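You operate a simulated robot arm through the tools that you are given. There is no shell and no other tool. Be economical: measure what you need, move in short steps, check, and stop when the job is done.

The job below is to be done with a simulated two-armed robot. You get a single attempt, and the scene is never put back.

Task
Power up the grey cart from the post socket and show the grid.
Fine: plug in first, then switch post and cart on.

It is judged by the outcome, as a careful person would: the job done as asked, and still so three seconds after it is handed in. It fails if anything else is knocked over, pushed out of place, dropped, spilled or broken.

Robot
Two 7-joint arms with two-finger parallel grippers on one trunk, on a base that drives. Base frame: it is fixed to the floor where the robot stands at the start and does not move with it; the origin is under the middle of the robot, x ahead of it, y to its left, z up. Readings come in m, degrees, newtons and seconds.
The left shoulder is at the start at [0.06, 0.144, 0.901], the right one opposite. With the tool pointing down near the work surface each hand reaches from about 0.32 to 0.74 m from the robot's upright axis, wherever it stands, measured 20 degrees to its own side. Places, roughly: grey cart [0.8, 0.3, 0.8]; grey cart lock tab [0.7, 0.1, 1]; grey cart power button [0.6, 0.1, 1]; monitor one [0.5, 0.3, 1.4]; pattern knob [0.7, 0.1, 1]; post socket [0.1, 1.1, 1]; post switch [0, 1.1, 1]; yellow tester switch [1, 0.1, 1.1]. Payload 1.57 kg a hand.
The TCP of each hand is the grasp point between the finger pads, 0.03 m short of the fingertips. In the tool frame z runs along the fingers and y along their closing line. Largest opening 0.11 m; finger width 0.024, thickness 0.012; the body of the gripper, 0.048 by 0.112 m, starts 0.078 m behind the TCP.
Orientation is that of the tool frame in the base frame, as [roll, pitch, yaw] about the fixed x, y, z axes, in that order (R = Rz(yaw) Ry(pitch) Rx(roll)). With the fingers straight down and closing along the base's y, the tool's x points along the base's -x, its y along +y and its z along -z.

Tools
- The arms move only by the tool nudge_tool. It takes "left_rows", "right_rows" or both (then of equal length, played together; a hand with none holds still); each is one flat list of numbers, 7 for each row, row after row: the shift along the tool's x, y, z in units of 30 mm (1.0 is 30 mm), then the turn, a rotation vector about the tool's x, y, z in units of 8 degrees (1.0 is 8 degrees), then the opening, from 0 (shut) to 1 (fully open). In form: [x, y, z, rx, ry, rz, hand, x, y, z, rx, ry, rz, hand, ...]. A call has 1 to 10 rows; each row shifts and turns the commanded pose from where the row before left it, along the tool's axes as they then stand. A call with a number of a shift or a turn outside -1 to 1 is refused whole. Rows are played at 5 a second. More than 0.05 m and 8.6 degrees between two rows, or a gripper value outside its range, and nothing of the call is played. A pose out of reach is approached as far as the arm can. The call stops where the force on the tool passes 40 N (or 10 N more than at its start, if that is more) or the arm is blocked; 0.2 s more then pass. Each finger travels about 0.045 m/s and halts on what it meets, pressing with about 27 N; the grip force reading is that of the motor and also rises with nothing between the fingers. The clock runs only during rows and for 0.2 s after the last one: add rows that do not move to give the fingers time. It gives the time, the measured TCP pose, the force on the tool (base axes), the opening and the grip force at its end, in the units of the frame above (readings bear some noise), with the torque about the TCP (base axes, N m) and any sound that the robot's microphone picked up.
- Cameras (640 x 400 px; columns grow to the right, rows downward): "scene" is now at [0.0185, 0.064, 1.5184]; the picture's right is [0.80, -0.60, 0.00], its down [-0.42, -0.57, -0.71] and it looks along [0.42, 0.57, -0.71] (base axes); focal length 248 px, centre (320, 200). "left" rides on the left gripper at [0.07, -0.016, -0.141] in its tool frame; the picture's right is [0.23, 0.97, 0.00], its down [-0.86, 0.20, -0.48] and it looks along [-0.47, 0.11, 0.88] (tool axes); focal length 222 px, centre (320, 200). "right" rides on the right gripper at [0.07, 0.016, -0.141] in its tool frame; the picture's right is [-0.23, 0.97, 0.00], its down [-0.86, -0.20, -0.48] and it looks along [-0.47, -0.11, 0.88] (tool axes); focal length 222 px, centre (320, 200). There is no depth. A picture from a camera that has moved, and an enlarged one, comes with that camera's place and axes in the base frame and with its lens.
- capture(camera): a new picture of that camera. It takes no simulated time.
- slide_trunk(by): slides the trunk up (or, below 0, down) by that many m; the arms and the scene camera ride with it, the base frame stays. It gives what a move gives, with no picture.
- drive_base(legs): drives the robot by 1 to 6 legs, each [ahead, left, turn to the left] in m, m and degrees, along the robot's own axes; the way and the turn of a leg run together, so that a leg with both is an arc; at most 1.5 m and 180 degrees a leg. The arms and the cameras ride along, it lands a little off, and it stops where it bumps. It gives what a move gives.
- aim_head(pan, tilt): turns the head with the scene camera to pan (to the left, within 86 degrees either way) and tilt (down, from -29 to 69), counted from straight ahead of the robot. It gives what a move gives.
- zoom(camera, box): a new picture of the part [left, top, right, bottom] of that camera's present view, enlarged. It takes no simulated time.
- job_done(): hands the job in; it is judged then, once.

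Go step by step. Nothing tells you exact positions but the pictures and the camera data: compare them with the known pose of the tool, close in by small moves and look again before you grip or let go. The budget is 120 turns and 108 pictures, counting those below and the enlarged ones. Unless the task says otherwise, let go and move clear before handing in, and close with one line.

The tools are called after "Call:" by a JSON object that holds its "api" and its "payload". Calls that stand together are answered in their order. nudge_tool: Moves the arms, as the interface text tells. Its arguments: {"type":"object","properties":{"left_rows":{"type":"array","items":{"type":"number"}},"right_rows":{"type":"array","items":{"type":"number"}}},"required":[]} The other tools are called the same way: slide_trunk (by) slides the trunk up or down; drive_base (legs) drives the base; aim_head (pan, tilt) turns the head that bears the scene camera; capture (camera) takes a picture; zoom (camera, box) takes an enlarged picture of a part of a camera's view; job_done () hands the job in.

At the start:

```text
time: 0.0
left_position: [0.3213, 0.4364, 0.9991]
left_tcp_rot: [-179.9, 0.0, 180.0]
left_ft_force: [0.4, -0.9, 0.1]
left_moment: [-0.01, -0.01, -0.02]
left_opening: 0.1101
left_grip_force: 0.1
right_position: [0.387, 0.049, 0.9997]
right_tcp_rot: [-179.9, 0.0, -180.0]
right_ft_force: [-1.5, 0.8, -0.8]
right_moment: [-0.01, 0.04, 0.04]
right_opening: 0.1097
right_grip_force: 0.0
trunk travel left (down, up): [-0.5, 0.09]
robot x, y, heading: [0.0005, -0.0068, 0.2]
head pan, tilt: [53.2, 45.0]
```

scene: 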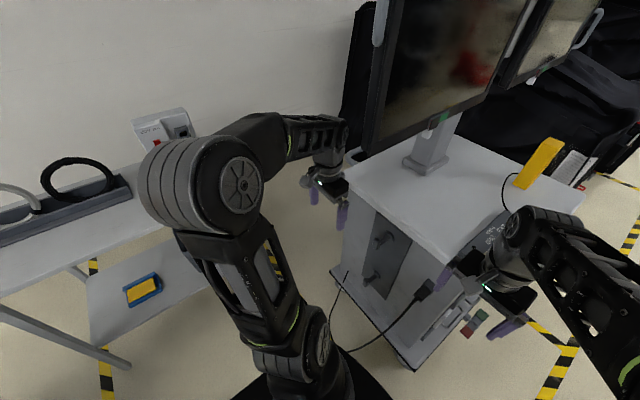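
right: 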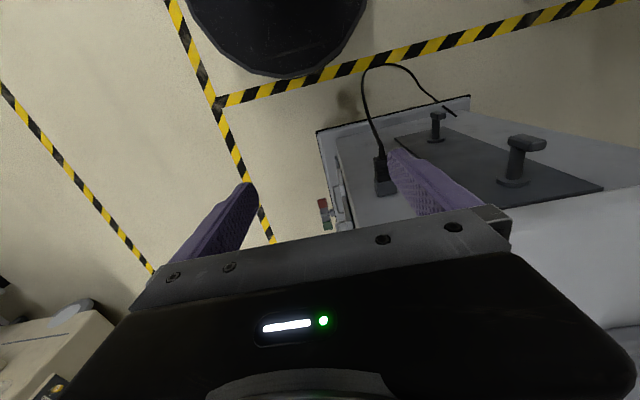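
left: 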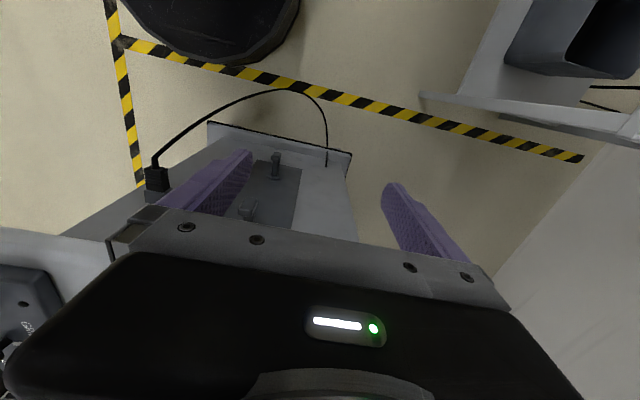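

I see the grey cart ahead with a plug parked in its front and a cord, and the post with a socket and switch on the left by the wall. I'll look closer at both before moving.

Call:
{"api": "zoom", "payload": {"camera": "scene", "box": [100, 80, 260, 180]}}

Call:
{"api": "zoom", "payload": {"camera": "scene", "box": [320, 200, 600, 375]}}

Call:
{"api": "aim_head", "payload": {"pan": 15, "tilt": 40}}

Call:
{"api": "capture", "payload": {"camera": "scene"}}

```text
4.00 times, centred on (180, 130) of scene
camera zoom: at [0.0185, 0.064, 1.5184], right [0.8, -0.6, 0.0], down [-0.42, -0.57, -0.71], along [0.42, 0.57, -0.71], focal length 992 px, centre (880, 480)
```

zoom: 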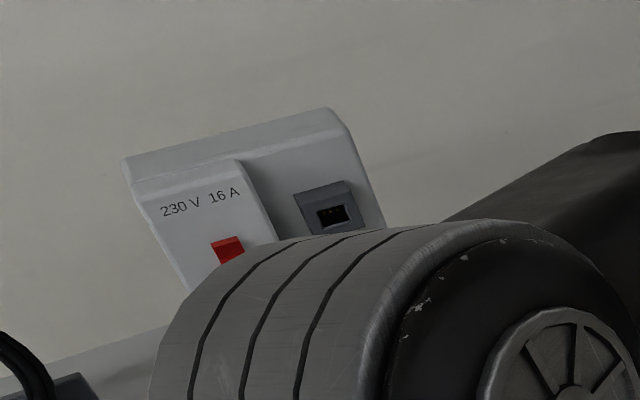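

```text
2.29 times, centred on (460, 288) of scene
camera zoom: at [0.0185, 0.064, 1.5184], right [0.8, -0.6, 0.0], down [-0.42, -0.57, -0.71], along [0.42, 0.57, -0.71], focal length 567 px, centre (0, 0)
```

zoom: 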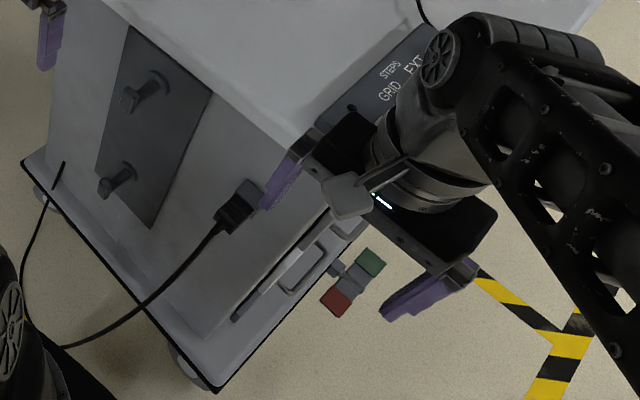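

```text
time: 1.0
left_position: [0.3204, 0.4374, 1.0008]
left_tcp_rot: [180.0, 0.0, 180.0]
left_ft_force: [0.8, -0.7, -0.4]
left_moment: [0.01, -0.05, -0.02]
left_opening: 0.1102
left_grip_force: 0.0
right_position: [0.3872, 0.0491, 1.0002]
right_tcp_rot: [-180.0, -0.1, -179.9]
right_ft_force: [-0.1, -0.3, 0.0]
right_moment: [-0.02, 0.02, -0.02]
right_opening: 0.1102
right_grip_force: 0.1
trunk travel left (down, up): [-0.5, 0.09]
robot x, y, heading: [0.0012, -0.0011, 0.1]
head pan, tilt: [15.0, 40.0]
```

```text
102 pictures are left
camera scene: at [0.0519, 0.021, 1.5257], right [0.26, -0.97, 0.0], down [-0.62, -0.17, -0.77], along [0.74, 0.2, -0.64], focal length 248 px, centre (320, 200)
```

scene: 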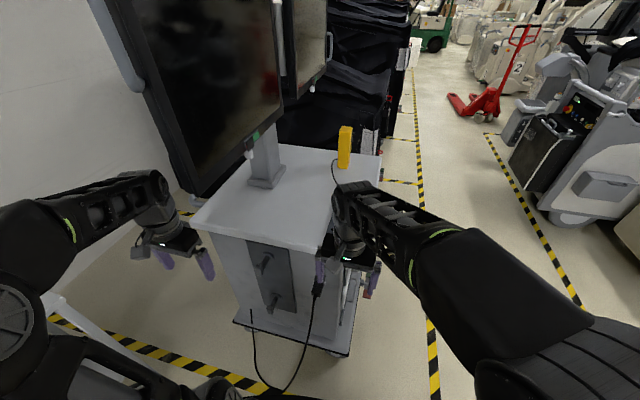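

The right arm hides the cart's front right corner, so I'll move it aside and look again.

Call:
{"api": "nudge_tool", "payload": {"right_rows": [0.3, -1, 0, 0, 0, 0, 1, 0.3, -1, 0, 0, 0, 0, 1, 0.3, -1, 0, 0, 0, 0, 1, 0.3, -1, 0, 0, 0, 0, 1, 0, -1, 0, 0, 0, 0, 1, 0, -1, 0, 0, 0, 0, 1, 0, -1, 0, 0, 0, 0, 1, 0, -1, 0, 0, 0, 0, 1]}}

Call:
{"api": "capture", "payload": {"camera": "scene"}}

Call:
{"api": "zoom", "payload": {"camera": "scene", "box": [200, 120, 440, 270]}}

Call:
{"api": "zoom", "payload": {"camera": "scene", "box": [220, 230, 460, 380]}}

```text
time: 2.8
left_position: [0.3214, 0.4364, 1.0009]
left_tcp_rot: [-179.9, 0.0, 179.9]
left_ft_force: [0.9, -0.8, 1.0]
left_moment: [0.01, 0.02, 0.0]
left_opening: 0.11
left_grip_force: 0.2
right_position: [0.3523, -0.1954, 1.0018]
right_tcp_rot: [180.0, 0.1, -179.9]
right_ft_force: [-0.3, -0.7, 0.3]
right_moment: [0.0, 0.01, 0.03]
right_opening: 0.1099
right_grip_force: 0.1
trunk travel left (down, up): [-0.5, 0.09]
robot x, y, heading: [-0.0015, -0.002, -0.1]
head pan, tilt: [15.0, 40.0]
```

```text
101 pictures are left
camera scene: at [0.0517, 0.0203, 1.5257], right [0.26, -0.97, 0.0], down [-0.62, -0.17, -0.77], along [0.74, 0.2, -0.64], focal length 248 px, centre (320, 200)
```

scene: 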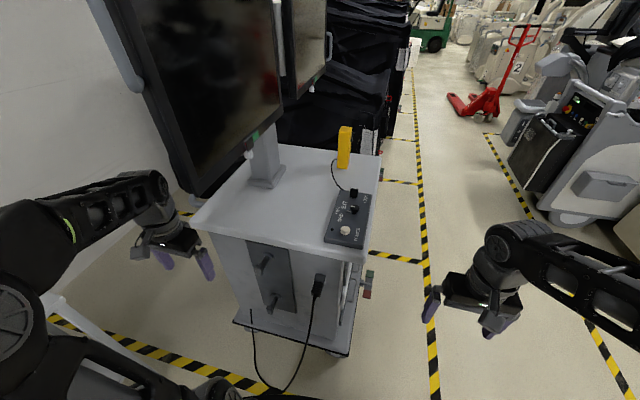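

```text
2.67 times, centred on (320, 195) of scene
camera zoom: at [0.0517, 0.0203, 1.5257], right [0.26, -0.97, 0.0], down [-0.62, -0.17, -0.77], along [0.74, 0.2, -0.64], focal length 661 px, centre (320, 213)
```

zoom: 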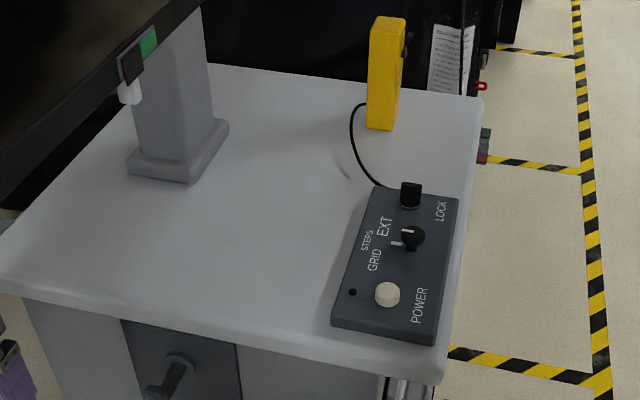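

```text
2.67 times, centred on (340, 305) of scene
camera zoom: at [0.0517, 0.0203, 1.5257], right [0.26, -0.97, 0.0], down [-0.62, -0.17, -0.77], along [0.74, 0.2, -0.64], focal length 661 px, centre (267, -80)
```

zoom: 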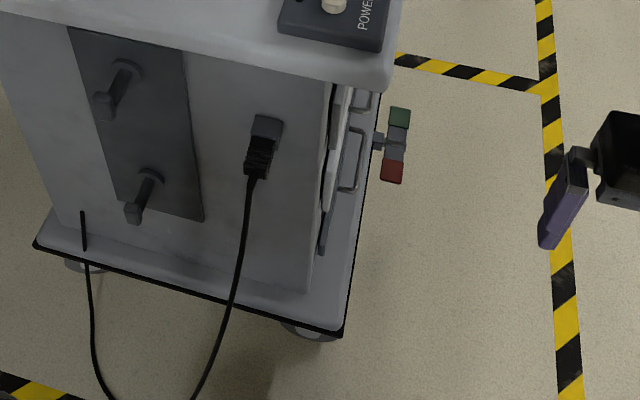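

The panel on the cart top has POWER, a GRID/STEPS/EXT knob and a LOCK tab; the plug is parked on the cart's front at about [0.47, 0.14, 0.79]. Now look at the post and, closer, at the panel.

Call:
{"api": "zoom", "payload": {"camera": "scene", "box": [310, 180, 390, 250]}}

Call:
{"api": "aim_head", "payload": {"pan": 80, "tilt": 30}}

Call:
{"api": "capture", "payload": {"camera": "scene"}}

```text
5.71 times, centred on (350, 215) of scene
camera zoom: at [0.0517, 0.0203, 1.5257], right [0.26, -0.97, 0.0], down [-0.62, -0.17, -0.77], along [0.74, 0.2, -0.64], focal length 1417 px, centre (149, 114)
```

zoom: 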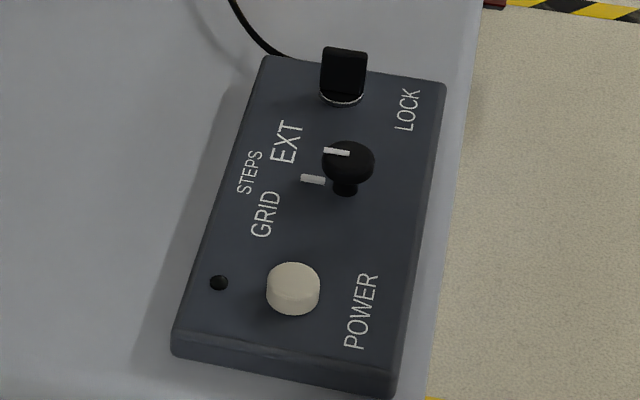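

```text
time: 4.2
left_position: [0.3218, 0.4353, 1.0003]
left_tcp_rot: [-180.0, 0.1, 180.0]
left_ft_force: [-0.1, 0.1, 0.4]
left_moment: [0.0, -0.02, -0.02]
left_opening: 0.1099
left_grip_force: 0.0
right_position: [0.3526, -0.1947, 1.0002]
right_tcp_rot: [180.0, -0.1, 179.9]
right_ft_force: [0.0, -0.1, -0.2]
right_moment: [0.01, 0.02, 0.0]
right_opening: 0.1101
right_grip_force: 0.0
trunk travel left (down, up): [-0.5, 0.09]
robot x, y, heading: [0.0014, -0.0024, -0.2]
head pan, tilt: [80.0, 30.0]
```

```text
97 pictures are left
camera scene: at [-0.0145, 0.0879, 1.541], right [0.98, -0.17, 0.0], down [-0.09, -0.49, -0.87], along [0.15, 0.85, -0.5], focal length 248 px, centre (320, 200)
```

scene: 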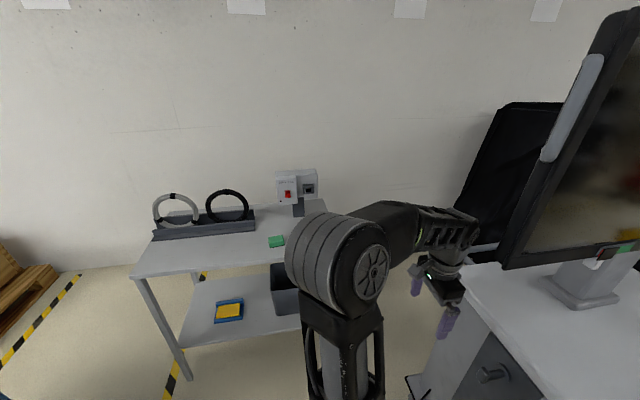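

The post stands at the back of the bench near [0.05, 1.1, 1.03], with a red switch on its left and the socket on its right. I'll zoom in on both.

Call:
{"api": "zoom", "payload": {"camera": "scene", "box": [260, 160, 340, 220]}}

Call:
{"api": "zoom", "payload": {"camera": "scene", "box": [120, 160, 360, 340]}}

Call:
{"api": "zoom", "payload": {"camera": "right", "box": [320, 0, 640, 200]}}

Call:
{"api": "zoom", "payload": {"camera": "left", "box": [100, 80, 360, 240]}}

```text
6.67 times, centred on (300, 190) of scene
camera zoom: at [-0.0145, 0.0879, 1.541], right [0.98, -0.17, 0.0], down [-0.09, -0.49, -0.87], along [0.15, 0.85, -0.5], focal length 1653 px, centre (453, 267)
```

zoom: 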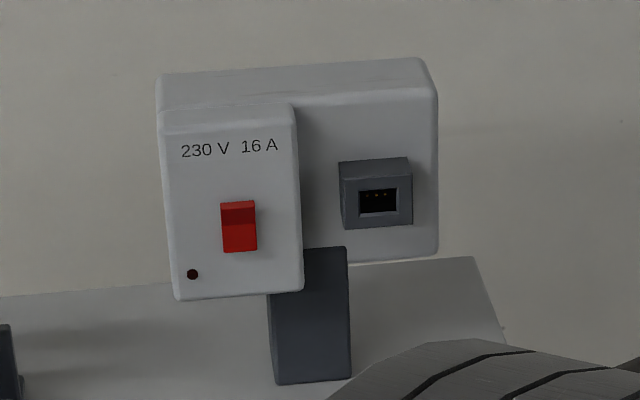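

```text
2.22 times, centred on (240, 250) of scene
camera zoom: at [-0.0145, 0.0879, 1.541], right [0.98, -0.17, 0.0], down [-0.09, -0.49, -0.87], along [0.15, 0.85, -0.5], focal length 551 px, centre (498, 89)
```

zoom: 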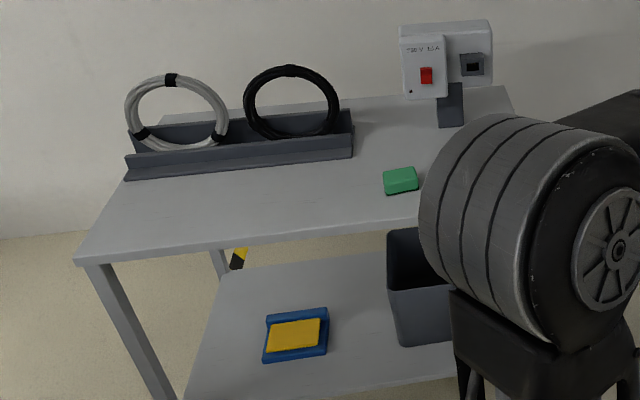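

```text
2.00 times, centred on (480, 100) of right
camera zoom: at [0.283, -0.1777, 1.1422], right [0.23, 0.97, 0.0], down [0.86, -0.2, 0.48], along [0.47, -0.11, -0.88], focal length 444 px, centre (0, 400)
```

zoom: 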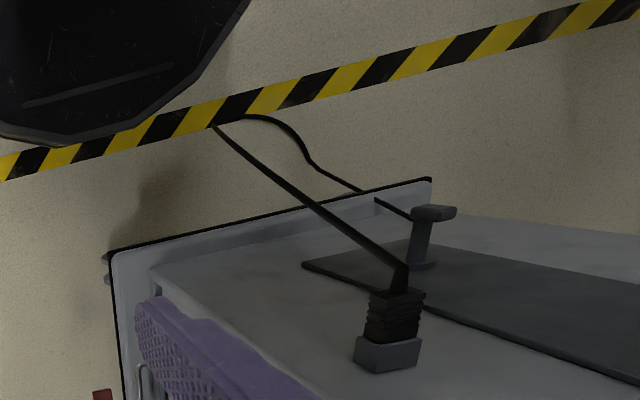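

```text
2.46 times, centred on (230, 160) of left
camera zoom: at [0.2529, 0.421, 1.1424], right [-0.23, 0.97, 0.0], down [0.86, 0.2, 0.48], along [0.47, 0.11, -0.88], focal length 547 px, centre (542, 298)
```

zoom: 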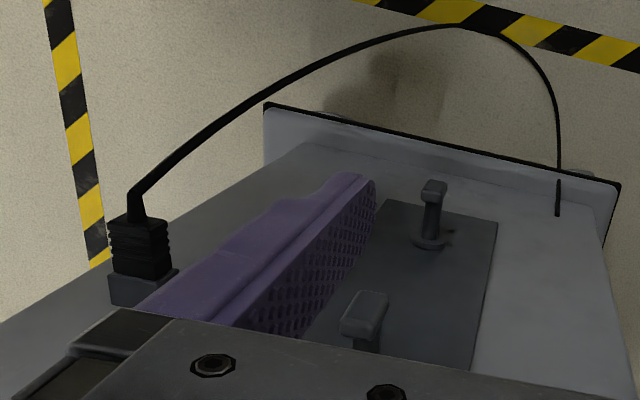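

The plug sticks straight out of a grey holder toward me (axis along x), at about [0.45, 0.14, 0.79]. I'll back off and shift left so the right hand can take it with the fingers slanting forward and down.

Call:
{"api": "drive_base", "payload": {"legs": [[-0.2, 0.0, 0], [0, 0.22, 0]]}}

Call:
{"api": "slide_trunk", "payload": {"by": -0.1}}

Call:
{"api": "aim_head", "payload": {"pan": -5, "tilt": 45}}

Call:
{"api": "capture", "payload": {"camera": "scene"}}

Call:
{"api": "capture", "payload": {"camera": "right"}}

```text
time: 7.1
left_position: [0.132, 0.6542, 1.0003]
left_tcp_rot: [-179.9, 0.0, 179.4]
left_ft_force: [0.6, -0.1, -0.1]
left_moment: [-0.04, 0.03, -0.04]
left_opening: 0.11
left_grip_force: 0.0
right_position: [0.1577, 0.0231, 0.9997]
right_tcp_rot: [180.0, 0.1, 179.6]
right_ft_force: [-0.2, -1.0, -0.9]
right_moment: [-0.02, -0.02, 0.03]
right_opening: 0.1102
right_grip_force: 0.1
trunk travel left (down, up): [-0.5, 0.09]
robot x, y, heading: [-0.1921, 0.2221, -0.5]
head pan, tilt: [80.0, 30.0]
```

```text
time: 8.4
left_position: [0.1334, 0.6532, 0.9006]
left_tcp_rot: [179.9, 0.1, 179.5]
left_ft_force: [0.4, -0.3, 1.0]
left_moment: [-0.01, -0.02, 0.02]
left_opening: 0.1099
left_grip_force: 0.0
right_position: [0.1576, 0.0225, 0.9001]
right_tcp_rot: [180.0, 0.1, 179.5]
right_ft_force: [-0.5, -0.1, -1.0]
right_moment: [-0.01, 0.0, -0.05]
right_opening: 0.1101
right_grip_force: 0.0
trunk travel left (down, up): [-0.4, 0.19]
robot x, y, heading: [-0.1908, 0.2247, -0.5]
head pan, tilt: [80.0, 30.0]
```

```text
time: 10.0
left_position: [0.1322, 0.6547, 0.8997]
left_tcp_rot: [180.0, 0.0, 179.5]
left_ft_force: [-0.9, -0.3, -0.7]
left_moment: [0.02, -0.02, -0.01]
left_opening: 0.1099
left_grip_force: 0.0
right_position: [0.1578, 0.0207, 0.9004]
right_tcp_rot: [-179.9, 0.0, 179.5]
right_ft_force: [-0.6, -0.7, 0.3]
right_moment: [0.01, 0.0, -0.02]
right_opening: 0.1101
right_grip_force: 0.0
trunk travel left (down, up): [-0.4, 0.19]
robot x, y, heading: [-0.1942, 0.2208, -0.6]
head pan, tilt: [-5.0, 45.0]
```

```text
92 pictures are left
camera scene: at [-0.1419, 0.212, 1.4185], right [-0.1, -1.0, 0.0], down [-0.7, 0.07, -0.71], along [0.7, -0.07, -0.71], focal length 248 px, centre (320, 200)
```

scene: 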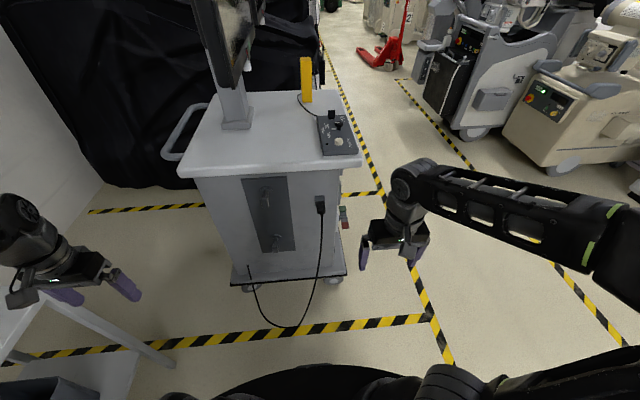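

```text
91 pictures are left
camera right: at [0.0887, 0.0402, 1.0422], right [0.24, 0.97, 0.0], down [0.85, -0.21, 0.48], along [0.47, -0.11, -0.88], focal length 222 px, centre (320, 200)
```

right: 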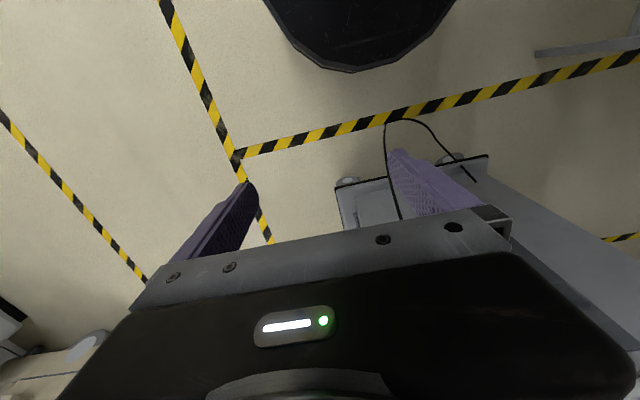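

The view of the plug is clear now; I'll zoom to triangulate it.

Call:
{"api": "zoom", "payload": {"camera": "scene", "box": [270, 150, 370, 250]}}

```text
4.00 times, centred on (320, 200) of scene
camera zoom: at [-0.1419, 0.212, 1.4185], right [-0.1, -1.0, 0.0], down [-0.7, 0.07, -0.71], along [0.7, -0.07, -0.71], focal length 992 px, centre (320, 200)
```

zoom: 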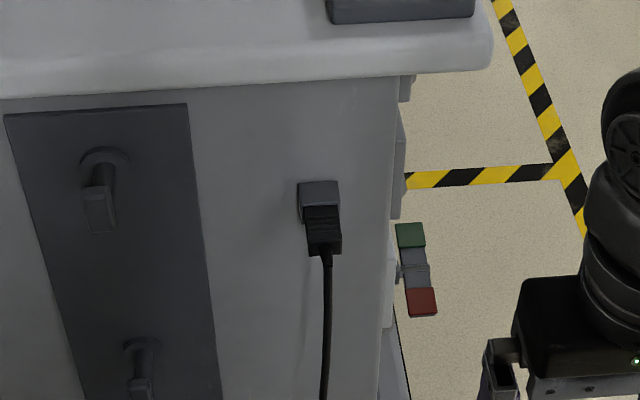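

The plug body spans x≈0.47–0.52 at y≈0.146, z≈0.733. I'll tilt the right tool 45° forward and move to a standoff 0.12 m back along the fingers.

Call:
{"api": "nudge_tool", "payload": {"right_rows": [0, 0, 0, 0, -0.9375, 0, 1, 0, 0, 0, 0, -0.9375, 0, 1, 0, 0, 0, 0, -0.9375, 0, 1, 0, 0, 0, 0, -0.9375, 0, 1, 0, 0, 0, 0, -0.9375, 0, 1, 0, 0, 0, 0, -0.9375, 0, 1]}}

Call:
{"api": "nudge_tool", "payload": {"right_rows": [-0.471, 0.521, 0.954, 0, 0, 0, 1, -0.471, 0.521, 0.954, 0, 0, 0, 1, -0.471, 0.521, 0.954, 0, 0, 0, 1, -0.471, 0.521, 0.954, 0, 0, 0, 1, -0.471, 0.521, 0.954, 0, 0, 0, 1, -0.471, 0.521, 0.954, 0, 0, 0, 1, -0.471, 0.521, 0.954, 0, 0, 0, 1, -0.471, 0.521, 0.954, 0, 0, 0, 1]}}

Call:
{"api": "capture", "payload": {"camera": "right"}}

Call:
{"api": "capture", "payload": {"camera": "scene"}}

```text
time: 11.4
left_position: [0.1334, 0.6527, 0.9005]
left_tcp_rot: [-179.9, 0.0, 179.6]
left_ft_force: [0.0, 0.1, -0.7]
left_moment: [0.02, 0.03, -0.01]
left_opening: 0.1101
left_grip_force: 0.1
right_position: [0.2179, 0.0234, 0.9595]
right_tcp_rot: [-180.0, 45.0, 179.4]
right_ft_force: [0.2, -0.7, -0.2]
right_moment: [-0.03, 0.0, 0.02]
right_opening: 0.1103
right_grip_force: 0.0
right hand out of reach, approached as far as the arm can: row 4, 5, 6
trunk travel left (down, up): [-0.4, 0.19]
robot x, y, heading: [-0.1903, 0.2207, -0.5]
head pan, tilt: [-5.0, 45.0]
```

```text
time: 13.2
left_position: [0.134, 0.6541, 0.8995]
left_tcp_rot: [-179.9, 0.1, 179.6]
left_ft_force: [0.4, 0.4, 0.6]
left_moment: [0.0, 0.05, 0.01]
left_opening: 0.1098
left_grip_force: 0.1
right_position: [0.4617, 0.1458, 0.8793]
right_tcp_rot: [-180.0, 45.1, 179.5]
right_ft_force: [0.5, 0.0, -0.4]
right_moment: [0.02, 0.04, -0.01]
right_opening: 0.11
right_grip_force: 0.0
trunk travel left (down, up): [-0.4, 0.19]
robot x, y, heading: [-0.1933, 0.2204, -0.5]
head pan, tilt: [-5.0, 45.0]
```

```text
89 pictures are left
camera right: at [0.3142, 0.1641, 0.9313], right [0.17, 0.97, 0.16], down [0.26, -0.2, 0.94], along [0.95, -0.12, -0.29], focal length 222 px, centre (320, 200)
```

right: 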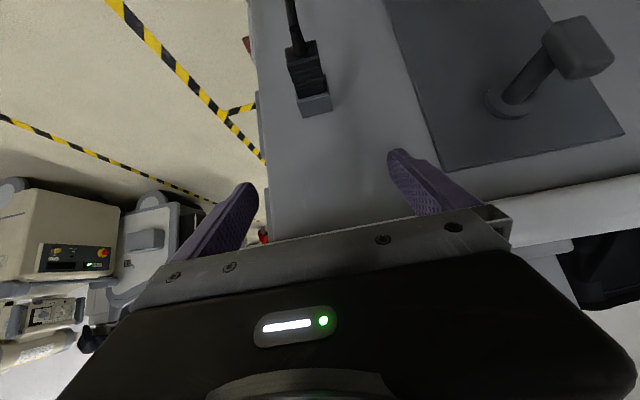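

```text
88 pictures are left
camera scene: at [-0.1414, 0.2122, 1.4184], right [-0.1, -1.0, 0.0], down [-0.7, 0.07, -0.71], along [0.7, -0.07, -0.71], focal length 248 px, centre (320, 200)
```

scene: 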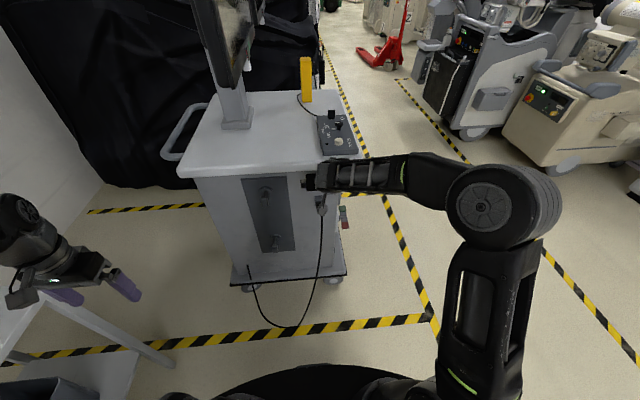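

Triangulation from the wrist camera confirms the plug. I'll lower the open fingers around it.

Call:
{"api": "nudge_tool", "payload": {"right_rows": [0.57, 0, 0.806, 0, 0, 0, 1, 0.57, 0, 0.806, 0, 0, 0, 1, 0.57, 0, 0.806, 0, 0, 0, 1, 0.57, 0, 0.806, 0, 0, 0, 1, 0.57, 0, 0.806, 0, 0, 0, 1]}}

Call:
{"api": "capture", "payload": {"camera": "right"}}

Call:
{"api": "zoom", "payload": {"camera": "scene", "box": [270, 150, 370, 250]}}

```text
time: 14.4
left_position: [0.1323, 0.655, 0.9004]
left_tcp_rot: [179.9, 0.1, 179.6]
left_ft_force: [0.7, 0.0, 0.4]
left_moment: [-0.01, 0.03, 0.0]
left_opening: 0.1101
left_grip_force: 0.0
right_position: [0.4857, 0.1439, 0.73]
right_tcp_rot: [179.9, 45.0, 179.5]
right_ft_force: [-0.1, 0.7, 0.5]
right_moment: [-0.02, -0.02, -0.01]
right_opening: 0.1102
right_grip_force: 0.0
trunk travel left (down, up): [-0.4, 0.19]
robot x, y, heading: [-0.1933, 0.2215, -0.8]
head pan, tilt: [-5.0, 45.0]
```

```text
87 pictures are left
camera right: at [0.3369, 0.1628, 0.7804], right [0.17, 0.97, 0.16], down [0.26, -0.2, 0.94], along [0.95, -0.12, -0.29], focal length 222 px, centre (320, 200)
```

right: 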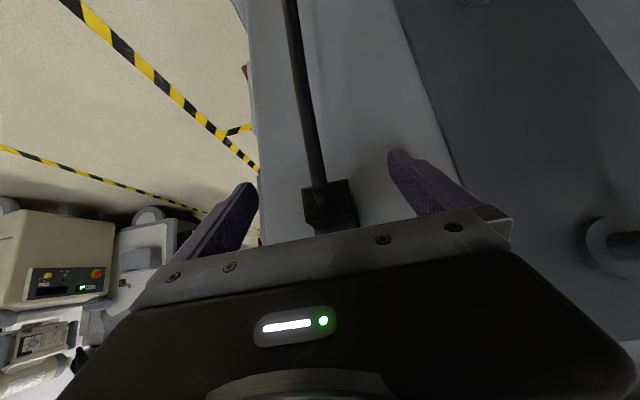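

```text
4.00 times, centred on (320, 200) of scene
camera zoom: at [-0.1416, 0.2118, 1.4185], right [-0.1, -1.0, 0.0], down [-0.7, 0.07, -0.71], along [0.7, -0.07, -0.71], focal length 992 px, centre (320, 200)
```

zoom: 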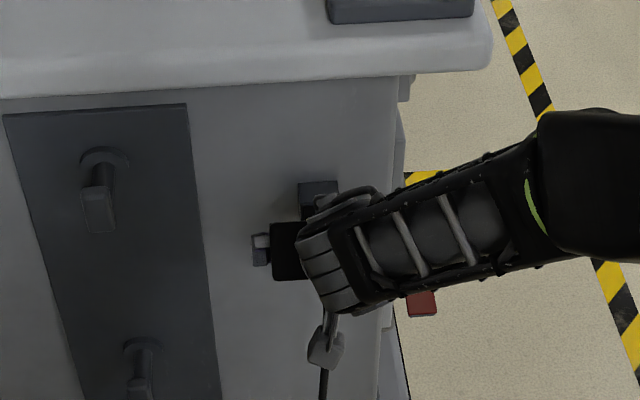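

The plug sits between the fingers at the TCP height. I'll close on it.

Call:
{"api": "nudge_tool", "payload": {"right_rows": [0, 0, 0, 0, 0, 0, 0, 0, 0, 0, 0, 0, 0, 0, 0, 0, 0, 0, 0, 0, 0, 0, 0, 0, 0, 0, 0, 0, 0, 0, 0, 0, 0, 0, 0, 0, 0, 0, 0, 0, 0, 0, 0, 0, 0, 0, 0, 0, 0]}}

Call:
{"api": "capture", "payload": {"camera": "right"}}

```text
time: 16.0
left_position: [0.1325, 0.6552, 0.899]
left_tcp_rot: [-179.8, -0.1, 179.4]
left_ft_force: [-0.1, 1.4, 0.4]
left_moment: [0.02, 0.0, -0.01]
left_opening: 0.1102
left_grip_force: 0.1
right_position: [0.4844, 0.1478, 0.729]
right_tcp_rot: [179.9, 45.0, 179.7]
right_ft_force: [-0.5, 13.6, -0.8]
right_moment: [-0.1, 0.01, 0.45]
right_opening: 0.0311
right_grip_force: 27.4
trunk travel left (down, up): [-0.4, 0.19]
robot x, y, heading: [-0.1944, 0.2211, -0.6]
head pan, tilt: [-5.0, 45.0]
```

```text
85 pictures are left
camera right: at [0.3362, 0.1654, 0.781], right [0.16, 0.97, 0.16], down [0.27, -0.2, 0.94], along [0.95, -0.11, -0.29], focal length 222 px, centre (320, 200)
```

right: 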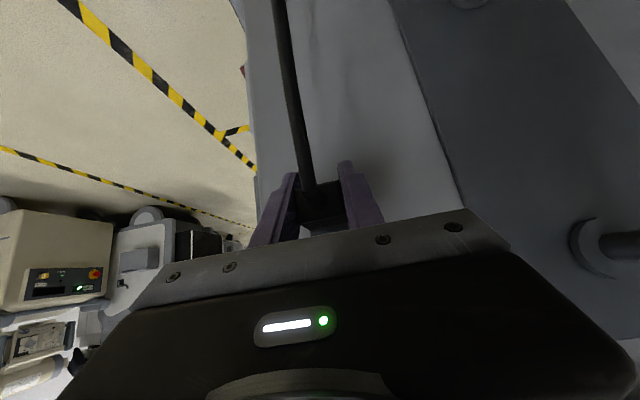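

Gripped at 31 mm. I'll relieve the side force and pull the plug straight back toward me.

Call:
{"api": "nudge_tool", "payload": {"right_rows": [0, 0.12, 0, 0, 0, 0, 0, 0.25, 0, -0.25, 0, 0, 0, 0, 0.25, 0, -0.25, 0, 0, 0, 0, 0.3, 0, -0.3, 0, 0, 0, 0, 0.5, 0, -0.5, 0, 0, 0, 0, 0.5, 0, -0.5, 0, 0, 0, 0]}}

Call:
{"api": "capture", "payload": {"camera": "right"}}

Call:
{"api": "capture", "payload": {"camera": "scene"}}

```text
time: 17.4
left_position: [0.134, 0.6544, 0.8999]
left_tcp_rot: [-180.0, 0.0, 179.5]
left_ft_force: [0.4, 0.2, 0.1]
left_moment: [-0.01, 0.0, -0.01]
left_opening: 0.1102
left_grip_force: 0.0
right_position: [0.4087, 0.1476, 0.7284]
right_tcp_rot: [-180.0, 45.0, 179.4]
right_ft_force: [-0.3, -0.1, -0.1]
right_moment: [-0.05, 0.0, 0.0]
right_opening: 0.0304
right_grip_force: 26.8
trunk travel left (down, up): [-0.4, 0.19]
robot x, y, heading: [-0.1945, 0.2222, -0.5]
head pan, tilt: [-5.0, 45.0]
```

```text
84 pictures are left
camera right: at [0.2601, 0.1667, 0.7797], right [0.17, 0.97, 0.16], down [0.26, -0.2, 0.94], along [0.95, -0.12, -0.29], focal length 222 px, centre (320, 200)
```

right: 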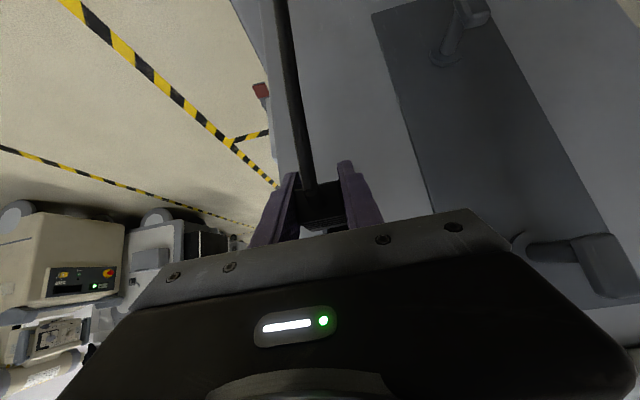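

```text
83 pictures are left
camera scene: at [-0.142, 0.2119, 1.4185], right [-0.1, -1.0, 0.0], down [-0.7, 0.07, -0.71], along [0.7, -0.07, -0.71], focal length 248 px, centre (320, 200)
```

scene: 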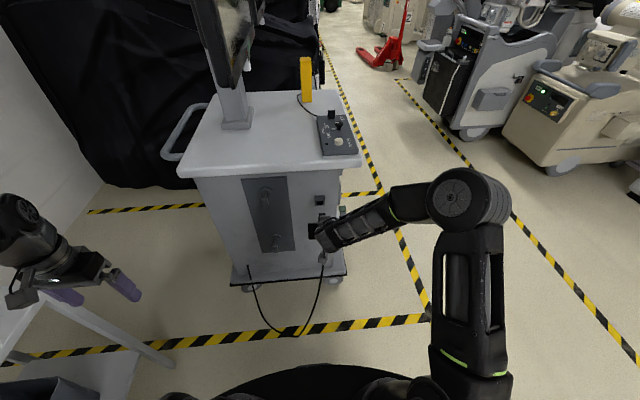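

The plug came out cleanly. I'll raise the trunk and retract the hand so that turning toward the bench stays clear of it.

Call:
{"api": "slide_trunk", "payload": {"by": 0.17}}

Call:
{"api": "nudge_tool", "payload": {"right_rows": [-0.08, 0, -0.865, 0, 0, 0, 0, -0.08, 0, -0.865, 0, 0, 0, 0, -0.08, 0, -0.865, 0, 0, 0, 0, -0.08, 0, -0.865, 0, 0, 0, 0, -0.08, 0, -0.865, 0, 0, 0, 0, -0.08, 0, -0.865, 0, 0, 0, 0]}}

Call:
{"api": "aim_head", "payload": {"pan": 20, "tilt": 45}}

Call:
{"api": "capture", "payload": {"camera": "scene"}}

```text
time: 19.3
left_position: [0.1333, 0.6547, 1.0696]
left_tcp_rot: [179.9, 0.0, 179.5]
left_ft_force: [-0.7, -0.4, -0.9]
left_moment: [0.01, -0.03, 0.0]
left_opening: 0.1098
left_grip_force: 0.1
right_position: [0.4086, 0.1487, 0.899]
right_tcp_rot: [-179.9, 45.0, 179.5]
right_ft_force: [0.3, -0.4, -0.6]
right_moment: [0.0, -0.02, -0.01]
right_opening: 0.0
right_grip_force: 20.9
trunk travel left (down, up): [-0.57, 0.02]
robot x, y, heading: [-0.1944, 0.2197, -0.7]
head pan, tilt: [-5.0, 45.0]
```

```text
time: 20.7
left_position: [0.1316, 0.6538, 1.0697]
left_tcp_rot: [-179.9, 0.0, 179.5]
left_ft_force: [-0.3, -0.4, 0.0]
left_moment: [0.01, 0.04, 0.02]
left_opening: 0.1101
left_grip_force: 0.0
right_position: [0.3099, 0.149, 1.0189]
right_tcp_rot: [-179.9, 45.0, 179.4]
right_ft_force: [-0.6, 0.3, 0.1]
right_moment: [-0.01, -0.01, 0.03]
right_opening: 0.0001
right_grip_force: 20.8
trunk travel left (down, up): [-0.57, 0.02]
robot x, y, heading: [-0.1931, 0.2225, -0.5]
head pan, tilt: [-5.0, 45.0]
```

```text
time: 21.6
left_position: [0.1342, 0.6546, 1.0698]
left_tcp_rot: [-179.9, -0.1, 179.6]
left_ft_force: [-0.1, -0.1, -1.0]
left_moment: [0.01, 0.0, -0.02]
left_opening: 0.1101
left_grip_force: 0.0
right_position: [0.3115, 0.1487, 1.0186]
right_tcp_rot: [-180.0, 45.0, 179.5]
right_ft_force: [-0.2, 0.1, 0.8]
right_moment: [-0.03, 0.0, -0.01]
right_opening: 0.0
right_grip_force: 21.4
trunk travel left (down, up): [-0.57, 0.02]
robot x, y, heading: [-0.193, 0.22, -0.7]
head pan, tilt: [20.0, 45.0]
```

```text
82 pictures are left
camera scene: at [-0.1461, 0.2468, 1.5884], right [0.33, -0.94, 0.0], down [-0.67, -0.24, -0.71], along [0.67, 0.24, -0.71], focal length 248 px, centre (320, 200)
```

scene: 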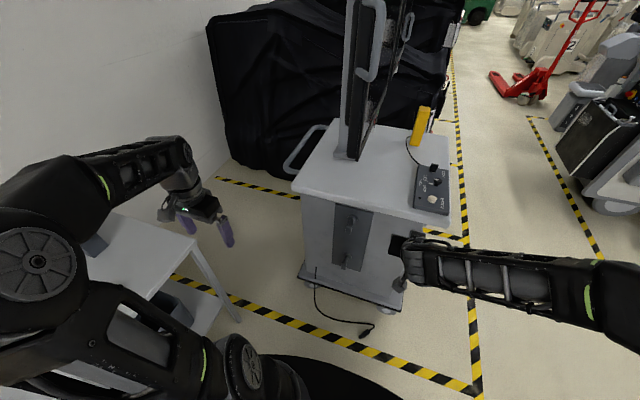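

The plug slipped out during the trunk lift and now lies on the floor in front of the cart. I need to look at it closely.

Call:
{"api": "zoom", "payload": {"camera": "scene", "box": [280, 240, 420, 350]}}

Call:
{"api": "capture", "payload": {"camera": "right"}}

```text
3.64 times, centred on (350, 295) of scene
camera zoom: at [-0.1461, 0.2468, 1.5884], right [0.33, -0.94, 0.0], down [-0.67, -0.24, -0.71], along [0.67, 0.24, -0.71], focal length 902 px, centre (211, -146)
```

zoom: 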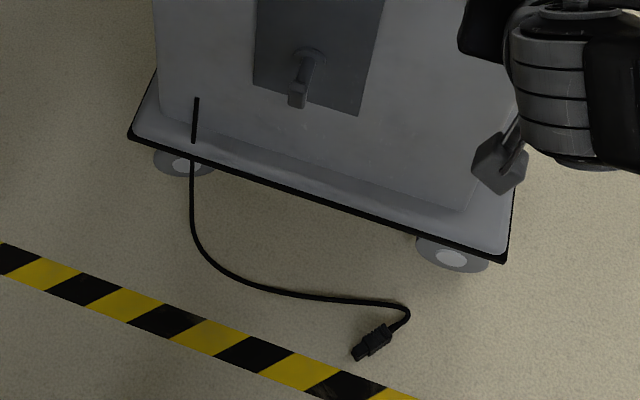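

```text
80 pictures are left
camera right: at [0.1618, 0.1678, 1.0693], right [0.17, 0.97, 0.16], down [0.26, -0.2, 0.94], along [0.95, -0.12, -0.29], focal length 222 px, centre (320, 200)
```

right: 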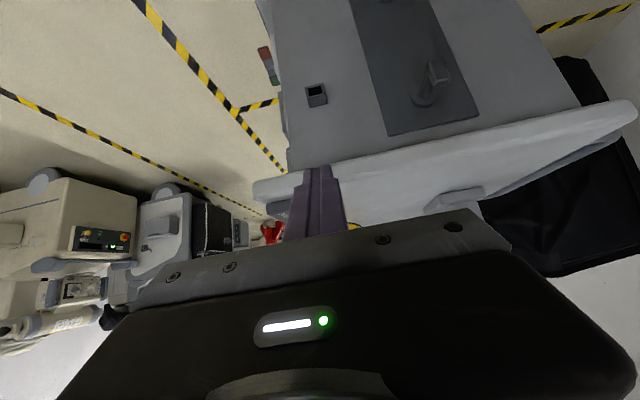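

The plug lies on the floor near [0.38, 0.17], blades pointing back-left (heading ≈140°), and the cord is intact. I'll re-pose the base (heading ≈60°) so the right hand can pick it up from above with the blades facing forward of the hand.

Call:
{"api": "drive_base", "payload": {"legs": [[0, -0.37, 0], [0, 0, 60], [0.095, -0.165, 0]]}}

Call:
{"api": "slide_trunk", "payload": {"by": -0.45}}

Call:
{"api": "aim_head", "payload": {"pan": -15, "tilt": 60}}

Call:
{"api": "capture", "payload": {"camera": "scene"}}

Call:
{"api": "capture", "payload": {"camera": "right"}}

```text
time: 27.7
left_position: [-0.2175, 0.3498, 1.0704]
left_tcp_rot: [-179.9, 0.0, -120.9]
left_ft_force: [1.1, -0.7, -0.4]
left_moment: [-0.02, 0.03, 0.0]
left_opening: 0.11
left_grip_force: 0.1
right_position: [0.3085, 0.2483, 1.0182]
right_tcp_rot: [179.7, 44.9, -120.8]
right_ft_force: [0.6, -0.4, 0.1]
right_moment: [0.0, 0.0, 0.04]
right_opening: 0.0001
right_grip_force: 21.1
trunk travel left (down, up): [-0.57, 0.02]
robot x, y, heading: [-0.0091, -0.1509, 58.9]
head pan, tilt: [20.0, 45.0]
```

```text
refused: -0.45 is not a number from -0.4 to 0.4
```

```text
time: 28.7
left_position: [-0.2187, 0.3509, 1.0702]
left_tcp_rot: [180.0, 0.1, -120.9]
left_ft_force: [-0.1, 0.4, -0.5]
left_moment: [0.0, -0.02, -0.02]
left_opening: 0.1101
left_grip_force: 0.1
right_position: [0.3087, 0.2488, 1.0195]
right_tcp_rot: [-180.0, 45.0, -120.9]
right_ft_force: [-0.6, 0.1, 0.5]
right_moment: [0.0, -0.02, 0.01]
right_opening: 0.0
right_grip_force: 21.2
trunk travel left (down, up): [-0.57, 0.02]
robot x, y, heading: [-0.0108, -0.1517, 59.0]
head pan, tilt: [-15.0, 60.0]
```

```text
79 pictures are left
camera scene: at [0.0236, -0.1298, 1.569], right [0.7, -0.72, 0.0], down [-0.62, -0.6, -0.5], along [0.36, 0.35, -0.87], focal length 248 px, centre (320, 200)
```

scene: 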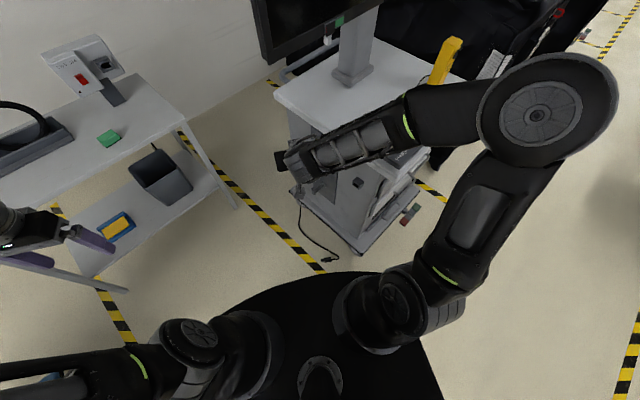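

```text
78 pictures are left
camera right: at [0.2174, 0.1299, 1.0694], right [-0.75, 0.64, 0.16], down [0.31, 0.13, 0.94], along [0.58, 0.76, -0.29], focal length 222 px, centre (320, 200)
```

right: 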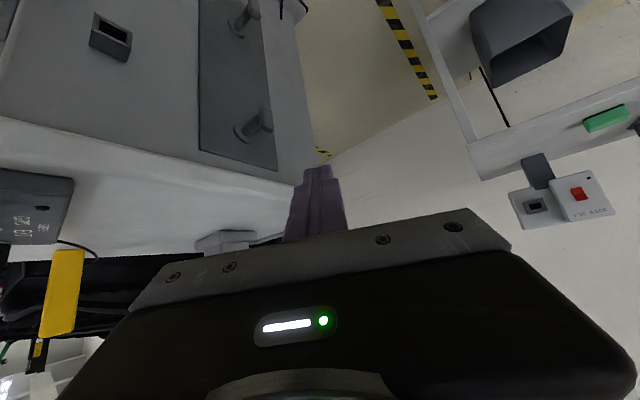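

The plug is in reach (0.47 m ahead, 0.18 m right). I'll lower the trunk, straighten the tool to vertical, yaw it to the plug and open.

Call:
{"api": "slide_trunk", "payload": {"by": -0.4}}

Call:
{"api": "nudge_tool", "payload": {"right_rows": [0, 0, -0.3, 0, 0.9375, 0, 1, 0, 0, -0.3, 0, 0.9375, 0, 1, 0, 0, -0.3, 0, 0.9375, 0, 1, 0, 0, 0, 0, 0.9375, 0, 1, 0, 0, 0, 0, 0.9375, 0, 1, 0, 0, 0, 0, 0.9375, 0, 1]}}

Call:
{"api": "capture", "payload": {"camera": "right"}}

```text
time: 32.6
left_position: [-0.2181, 0.351, 0.6694]
left_tcp_rot: [179.9, 0.0, -120.9]
left_ft_force: [-0.2, -0.7, 0.6]
left_moment: [-0.01, 0.0, 0.02]
left_opening: 0.1099
left_grip_force: 0.0
right_position: [0.3083, 0.2486, 0.6184]
right_tcp_rot: [180.0, 45.0, -120.9]
right_ft_force: [0.8, 0.2, -0.2]
right_moment: [-0.01, 0.02, -0.01]
right_opening: 0.0001
right_grip_force: 21.2
trunk travel left (down, up): [-0.17, 0.42]
robot x, y, heading: [-0.0125, -0.1501, 59.0]
head pan, tilt: [-15.0, 60.0]
```

```text
time: 34.0
left_position: [-0.2185, 0.3504, 0.6693]
left_tcp_rot: [180.0, 0.0, -121.0]
left_ft_force: [0.1, 0.2, -0.9]
left_moment: [0.04, 0.0, -0.02]
left_opening: 0.11
left_grip_force: 0.1
right_position: [0.3004, 0.2342, 0.6387]
right_tcp_rot: [179.9, -0.2, -120.8]
right_ft_force: [-0.5, 0.7, -0.6]
right_moment: [0.03, -0.03, 0.0]
right_opening: 0.1098
right_grip_force: 0.2
trunk travel left (down, up): [-0.17, 0.42]
robot x, y, heading: [-0.0084, -0.149, 59.0]
head pan, tilt: [-15.0, 60.0]
```

```text
77 pictures are left
camera right: at [0.2505, 0.1832, 0.7812], right [-0.72, 0.69, 0.0], down [0.61, 0.63, 0.48], along [0.33, 0.34, -0.88], focal length 222 px, centre (320, 200)
```

right: 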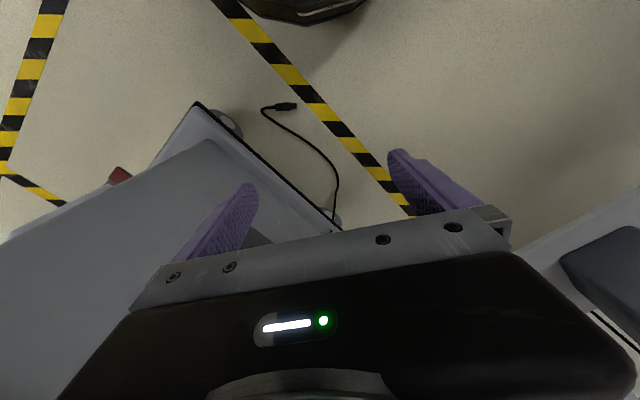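

The plug is confirmed at [0.377, 0.162]. I'll yaw the tool so its closing line is across the plug.

Call:
{"api": "nudge_tool", "payload": {"right_rows": [0, 0, 0, 0, 0, -1, 1, 0, 0, 0, 0, 0, -1, 1, 0, 0, 0, 0, 0, -1, 1, 0, 0, 0, 0, 0, -1, 1, 0, 0, 0, 0, 0, -1, 1, 0, 0, 0, 0, 0, -1, 1, 0, 0, 0, 0, 0, -1, 1, 0, 0, 0, 0, 0, -1, 1, 0, 0, 0, 0, 0, -1, 1, 0, 0, 0, 0, 0, -1, 1]}}

Call:
{"api": "capture", "payload": {"camera": "right"}}

```text
time: 36.2
left_position: [-0.2185, 0.3503, 0.6707]
left_tcp_rot: [179.9, 0.0, -120.9]
left_ft_force: [0.6, 1.3, -0.2]
left_moment: [0.01, 0.05, 0.02]
left_opening: 0.1098
left_grip_force: 0.0
right_position: [0.2982, 0.2333, 0.6397]
right_tcp_rot: [179.9, 0.0, -40.7]
right_ft_force: [-0.2, -0.2, 0.7]
right_moment: [0.04, 0.0, -0.01]
right_opening: 0.11
right_grip_force: 0.0
trunk travel left (down, up): [-0.17, 0.42]
robot x, y, heading: [-0.0057, -0.1535, 59.1]
head pan, tilt: [-15.0, 60.0]
```

```text
76 pictures are left
camera right: at [0.3417, 0.1768, 0.7815], right [-0.81, -0.59, 0.0], down [-0.52, 0.71, 0.48], along [-0.28, 0.39, -0.88], focal length 222 px, centre (320, 200)
```

right: 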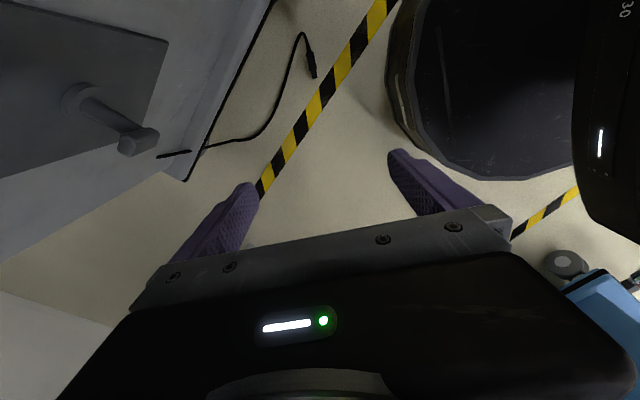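

Call:
{"api": "zoom", "payload": {"camera": "right", "box": [280, 30, 344, 94]}}

```text
6.25 times, centred on (312, 62) of right
camera zoom: at [0.3417, 0.1768, 0.7815], right [-0.81, -0.59, 0.0], down [-0.52, 0.71, 0.48], along [-0.28, 0.39, -0.88], focal length 1388 px, centre (370, 1062)
```

zoom: 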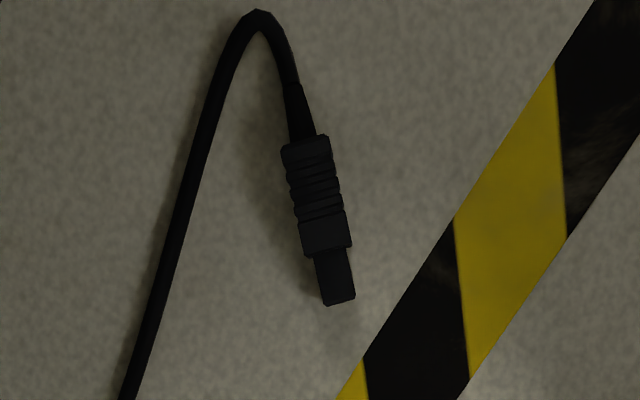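

The plug lies on its narrow side, so it'll be gripped across its thin dimension; I'll tilt the fingers 35° toward the blades, which later lets the hand insert it with the closing line vertical. Lower the trunk, tilt, and move above it.

Call:
{"api": "slide_trunk", "payload": {"by": -0.15}}

Call:
{"api": "nudge_tool", "payload": {"right_rows": [0, 0, 0, 0, -0.875, 0, 1, 0, 0, 0, 0, -0.875, 0, 1, 0, 0, 0, 0, -0.875, 0, 1, 0, 0, 0, 0, -0.875, 0, 1, 0, 0, 0, 0, -0.875, 0, 1]}}

Call:
{"api": "nudge_tool", "payload": {"right_rows": [0.95, 0, 0.62, 0, 0, 0, 1, 0.95, 0, 0.62, 0, 0, 0, 1, 0.95, 0, 0.62, 0, 0, 0, 1, 0.95, 0, 0.62, 0, 0, 0, 1, 0.95, 0, 0.62, 0, 0, 0, 1, 0.95, 0, 0.62, 0, 0, 0, 1, 0.95, 0, 0.62, 0, 0, 0, 1, 0.95, 0, 0.62, 0, 0, 0, 1, 0.95, 0, 0.62, 0, 0, 0, 1]}}

Call:
{"api": "capture", "payload": {"camera": "right"}}

Call:
{"api": "capture", "payload": {"camera": "scene"}}

```text
time: 37.9
left_position: [-0.2176, 0.3502, 0.5195]
left_tcp_rot: [-180.0, 0.0, -120.9]
left_ft_force: [0.3, -0.9, -0.1]
left_moment: [0.0, 0.01, 0.01]
left_opening: 0.1098
left_grip_force: 0.1
right_position: [0.2989, 0.2336, 0.4893]
right_tcp_rot: [180.0, 0.1, -40.8]
right_ft_force: [-0.8, -0.7, 0.1]
right_moment: [0.01, 0.0, -0.01]
right_opening: 0.1099
right_grip_force: 0.0
trunk travel left (down, up): [-0.02, 0.57]
robot x, y, heading: [-0.0099, -0.1514, 58.8]
head pan, tilt: [-15.0, 60.0]
```

```text
time: 39.1
left_position: [-0.2181, 0.349, 0.521]
left_tcp_rot: [180.0, 0.0, -121.0]
left_ft_force: [0.3, -0.5, 0.3]
left_moment: [-0.01, -0.01, 0.02]
left_opening: 0.1101
left_grip_force: 0.1
right_position: [0.2983, 0.2335, 0.4902]
right_tcp_rot: [-179.9, 35.1, -40.9]
right_ft_force: [-0.4, 0.4, 0.0]
right_moment: [0.0, 0.0, 0.02]
right_opening: 0.1098
right_grip_force: 0.0
trunk travel left (down, up): [-0.02, 0.57]
robot x, y, heading: [-0.0074, -0.1508, 59.3]
head pan, tilt: [-15.0, 60.0]
```

```text
time: 41.1
left_position: [-0.2176, 0.3504, 0.5209]
left_tcp_rot: [179.9, -0.1, -120.9]
left_ft_force: [-0.1, 0.1, 0.1]
left_moment: [0.01, 0.0, 0.03]
left_opening: 0.1101
left_grip_force: 0.1
right_position: [0.3838, 0.1578, 0.2083]
right_tcp_rot: [180.0, 34.9, -40.8]
right_ft_force: [0.4, -0.1, 0.6]
right_moment: [-0.03, 0.01, 0.01]
right_opening: 0.1098
right_grip_force: 0.1
trunk travel left (down, up): [-0.02, 0.57]
robot x, y, heading: [-0.0104, -0.1504, 59.3]
head pan, tilt: [-15.0, 60.0]
```

```text
74 pictures are left
camera right: at [0.478, 0.0554, 0.284], right [-0.78, -0.62, 0.13], down [-0.19, 0.43, 0.88], along [-0.6, 0.66, -0.45], focal length 222 px, centre (320, 200)
```

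right: 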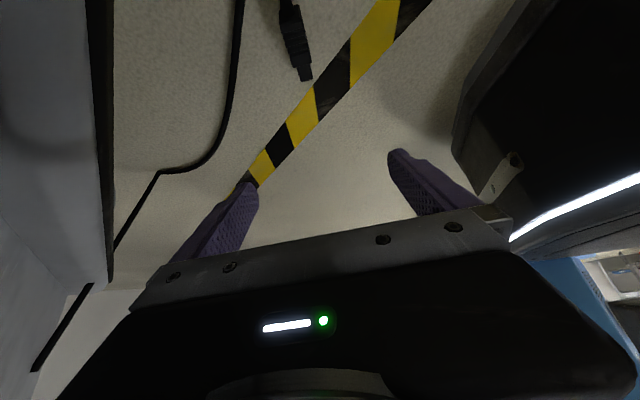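

```text
73 pictures are left
camera scene: at [0.0236, -0.1299, 1.019], right [0.7, -0.72, 0.0], down [-0.62, -0.6, -0.5], along [0.36, 0.35, -0.87], focal length 248 px, centre (320, 200)
```

scene: 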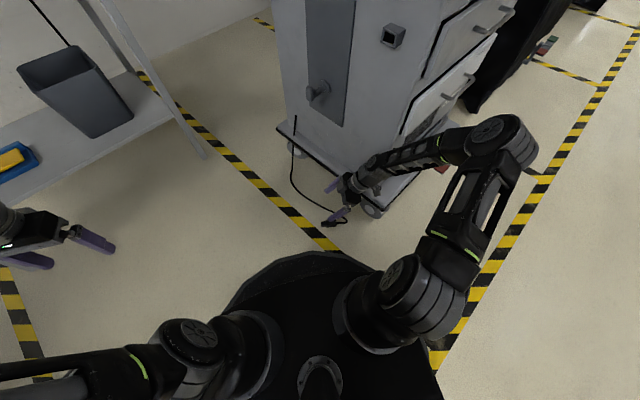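

Call:
{"api": "zoom", "payload": {"camera": "scene", "box": [270, 90, 550, 265]}}

```text
2.29 times, centred on (410, 178) of scene
camera zoom: at [0.0236, -0.1299, 1.019], right [0.7, -0.72, 0.0], down [-0.62, -0.6, -0.5], along [0.36, 0.35, -0.87], focal length 567 px, centre (114, 251)
```

zoom: 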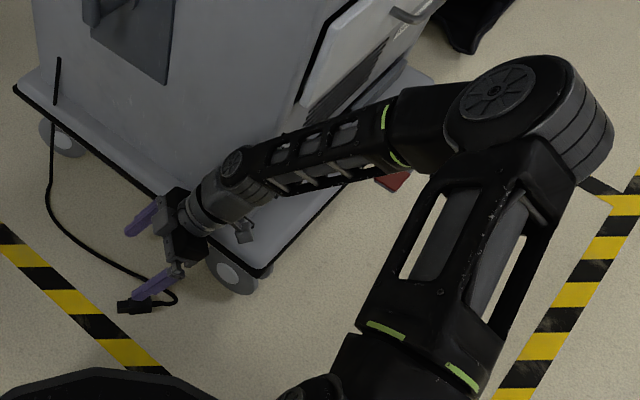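

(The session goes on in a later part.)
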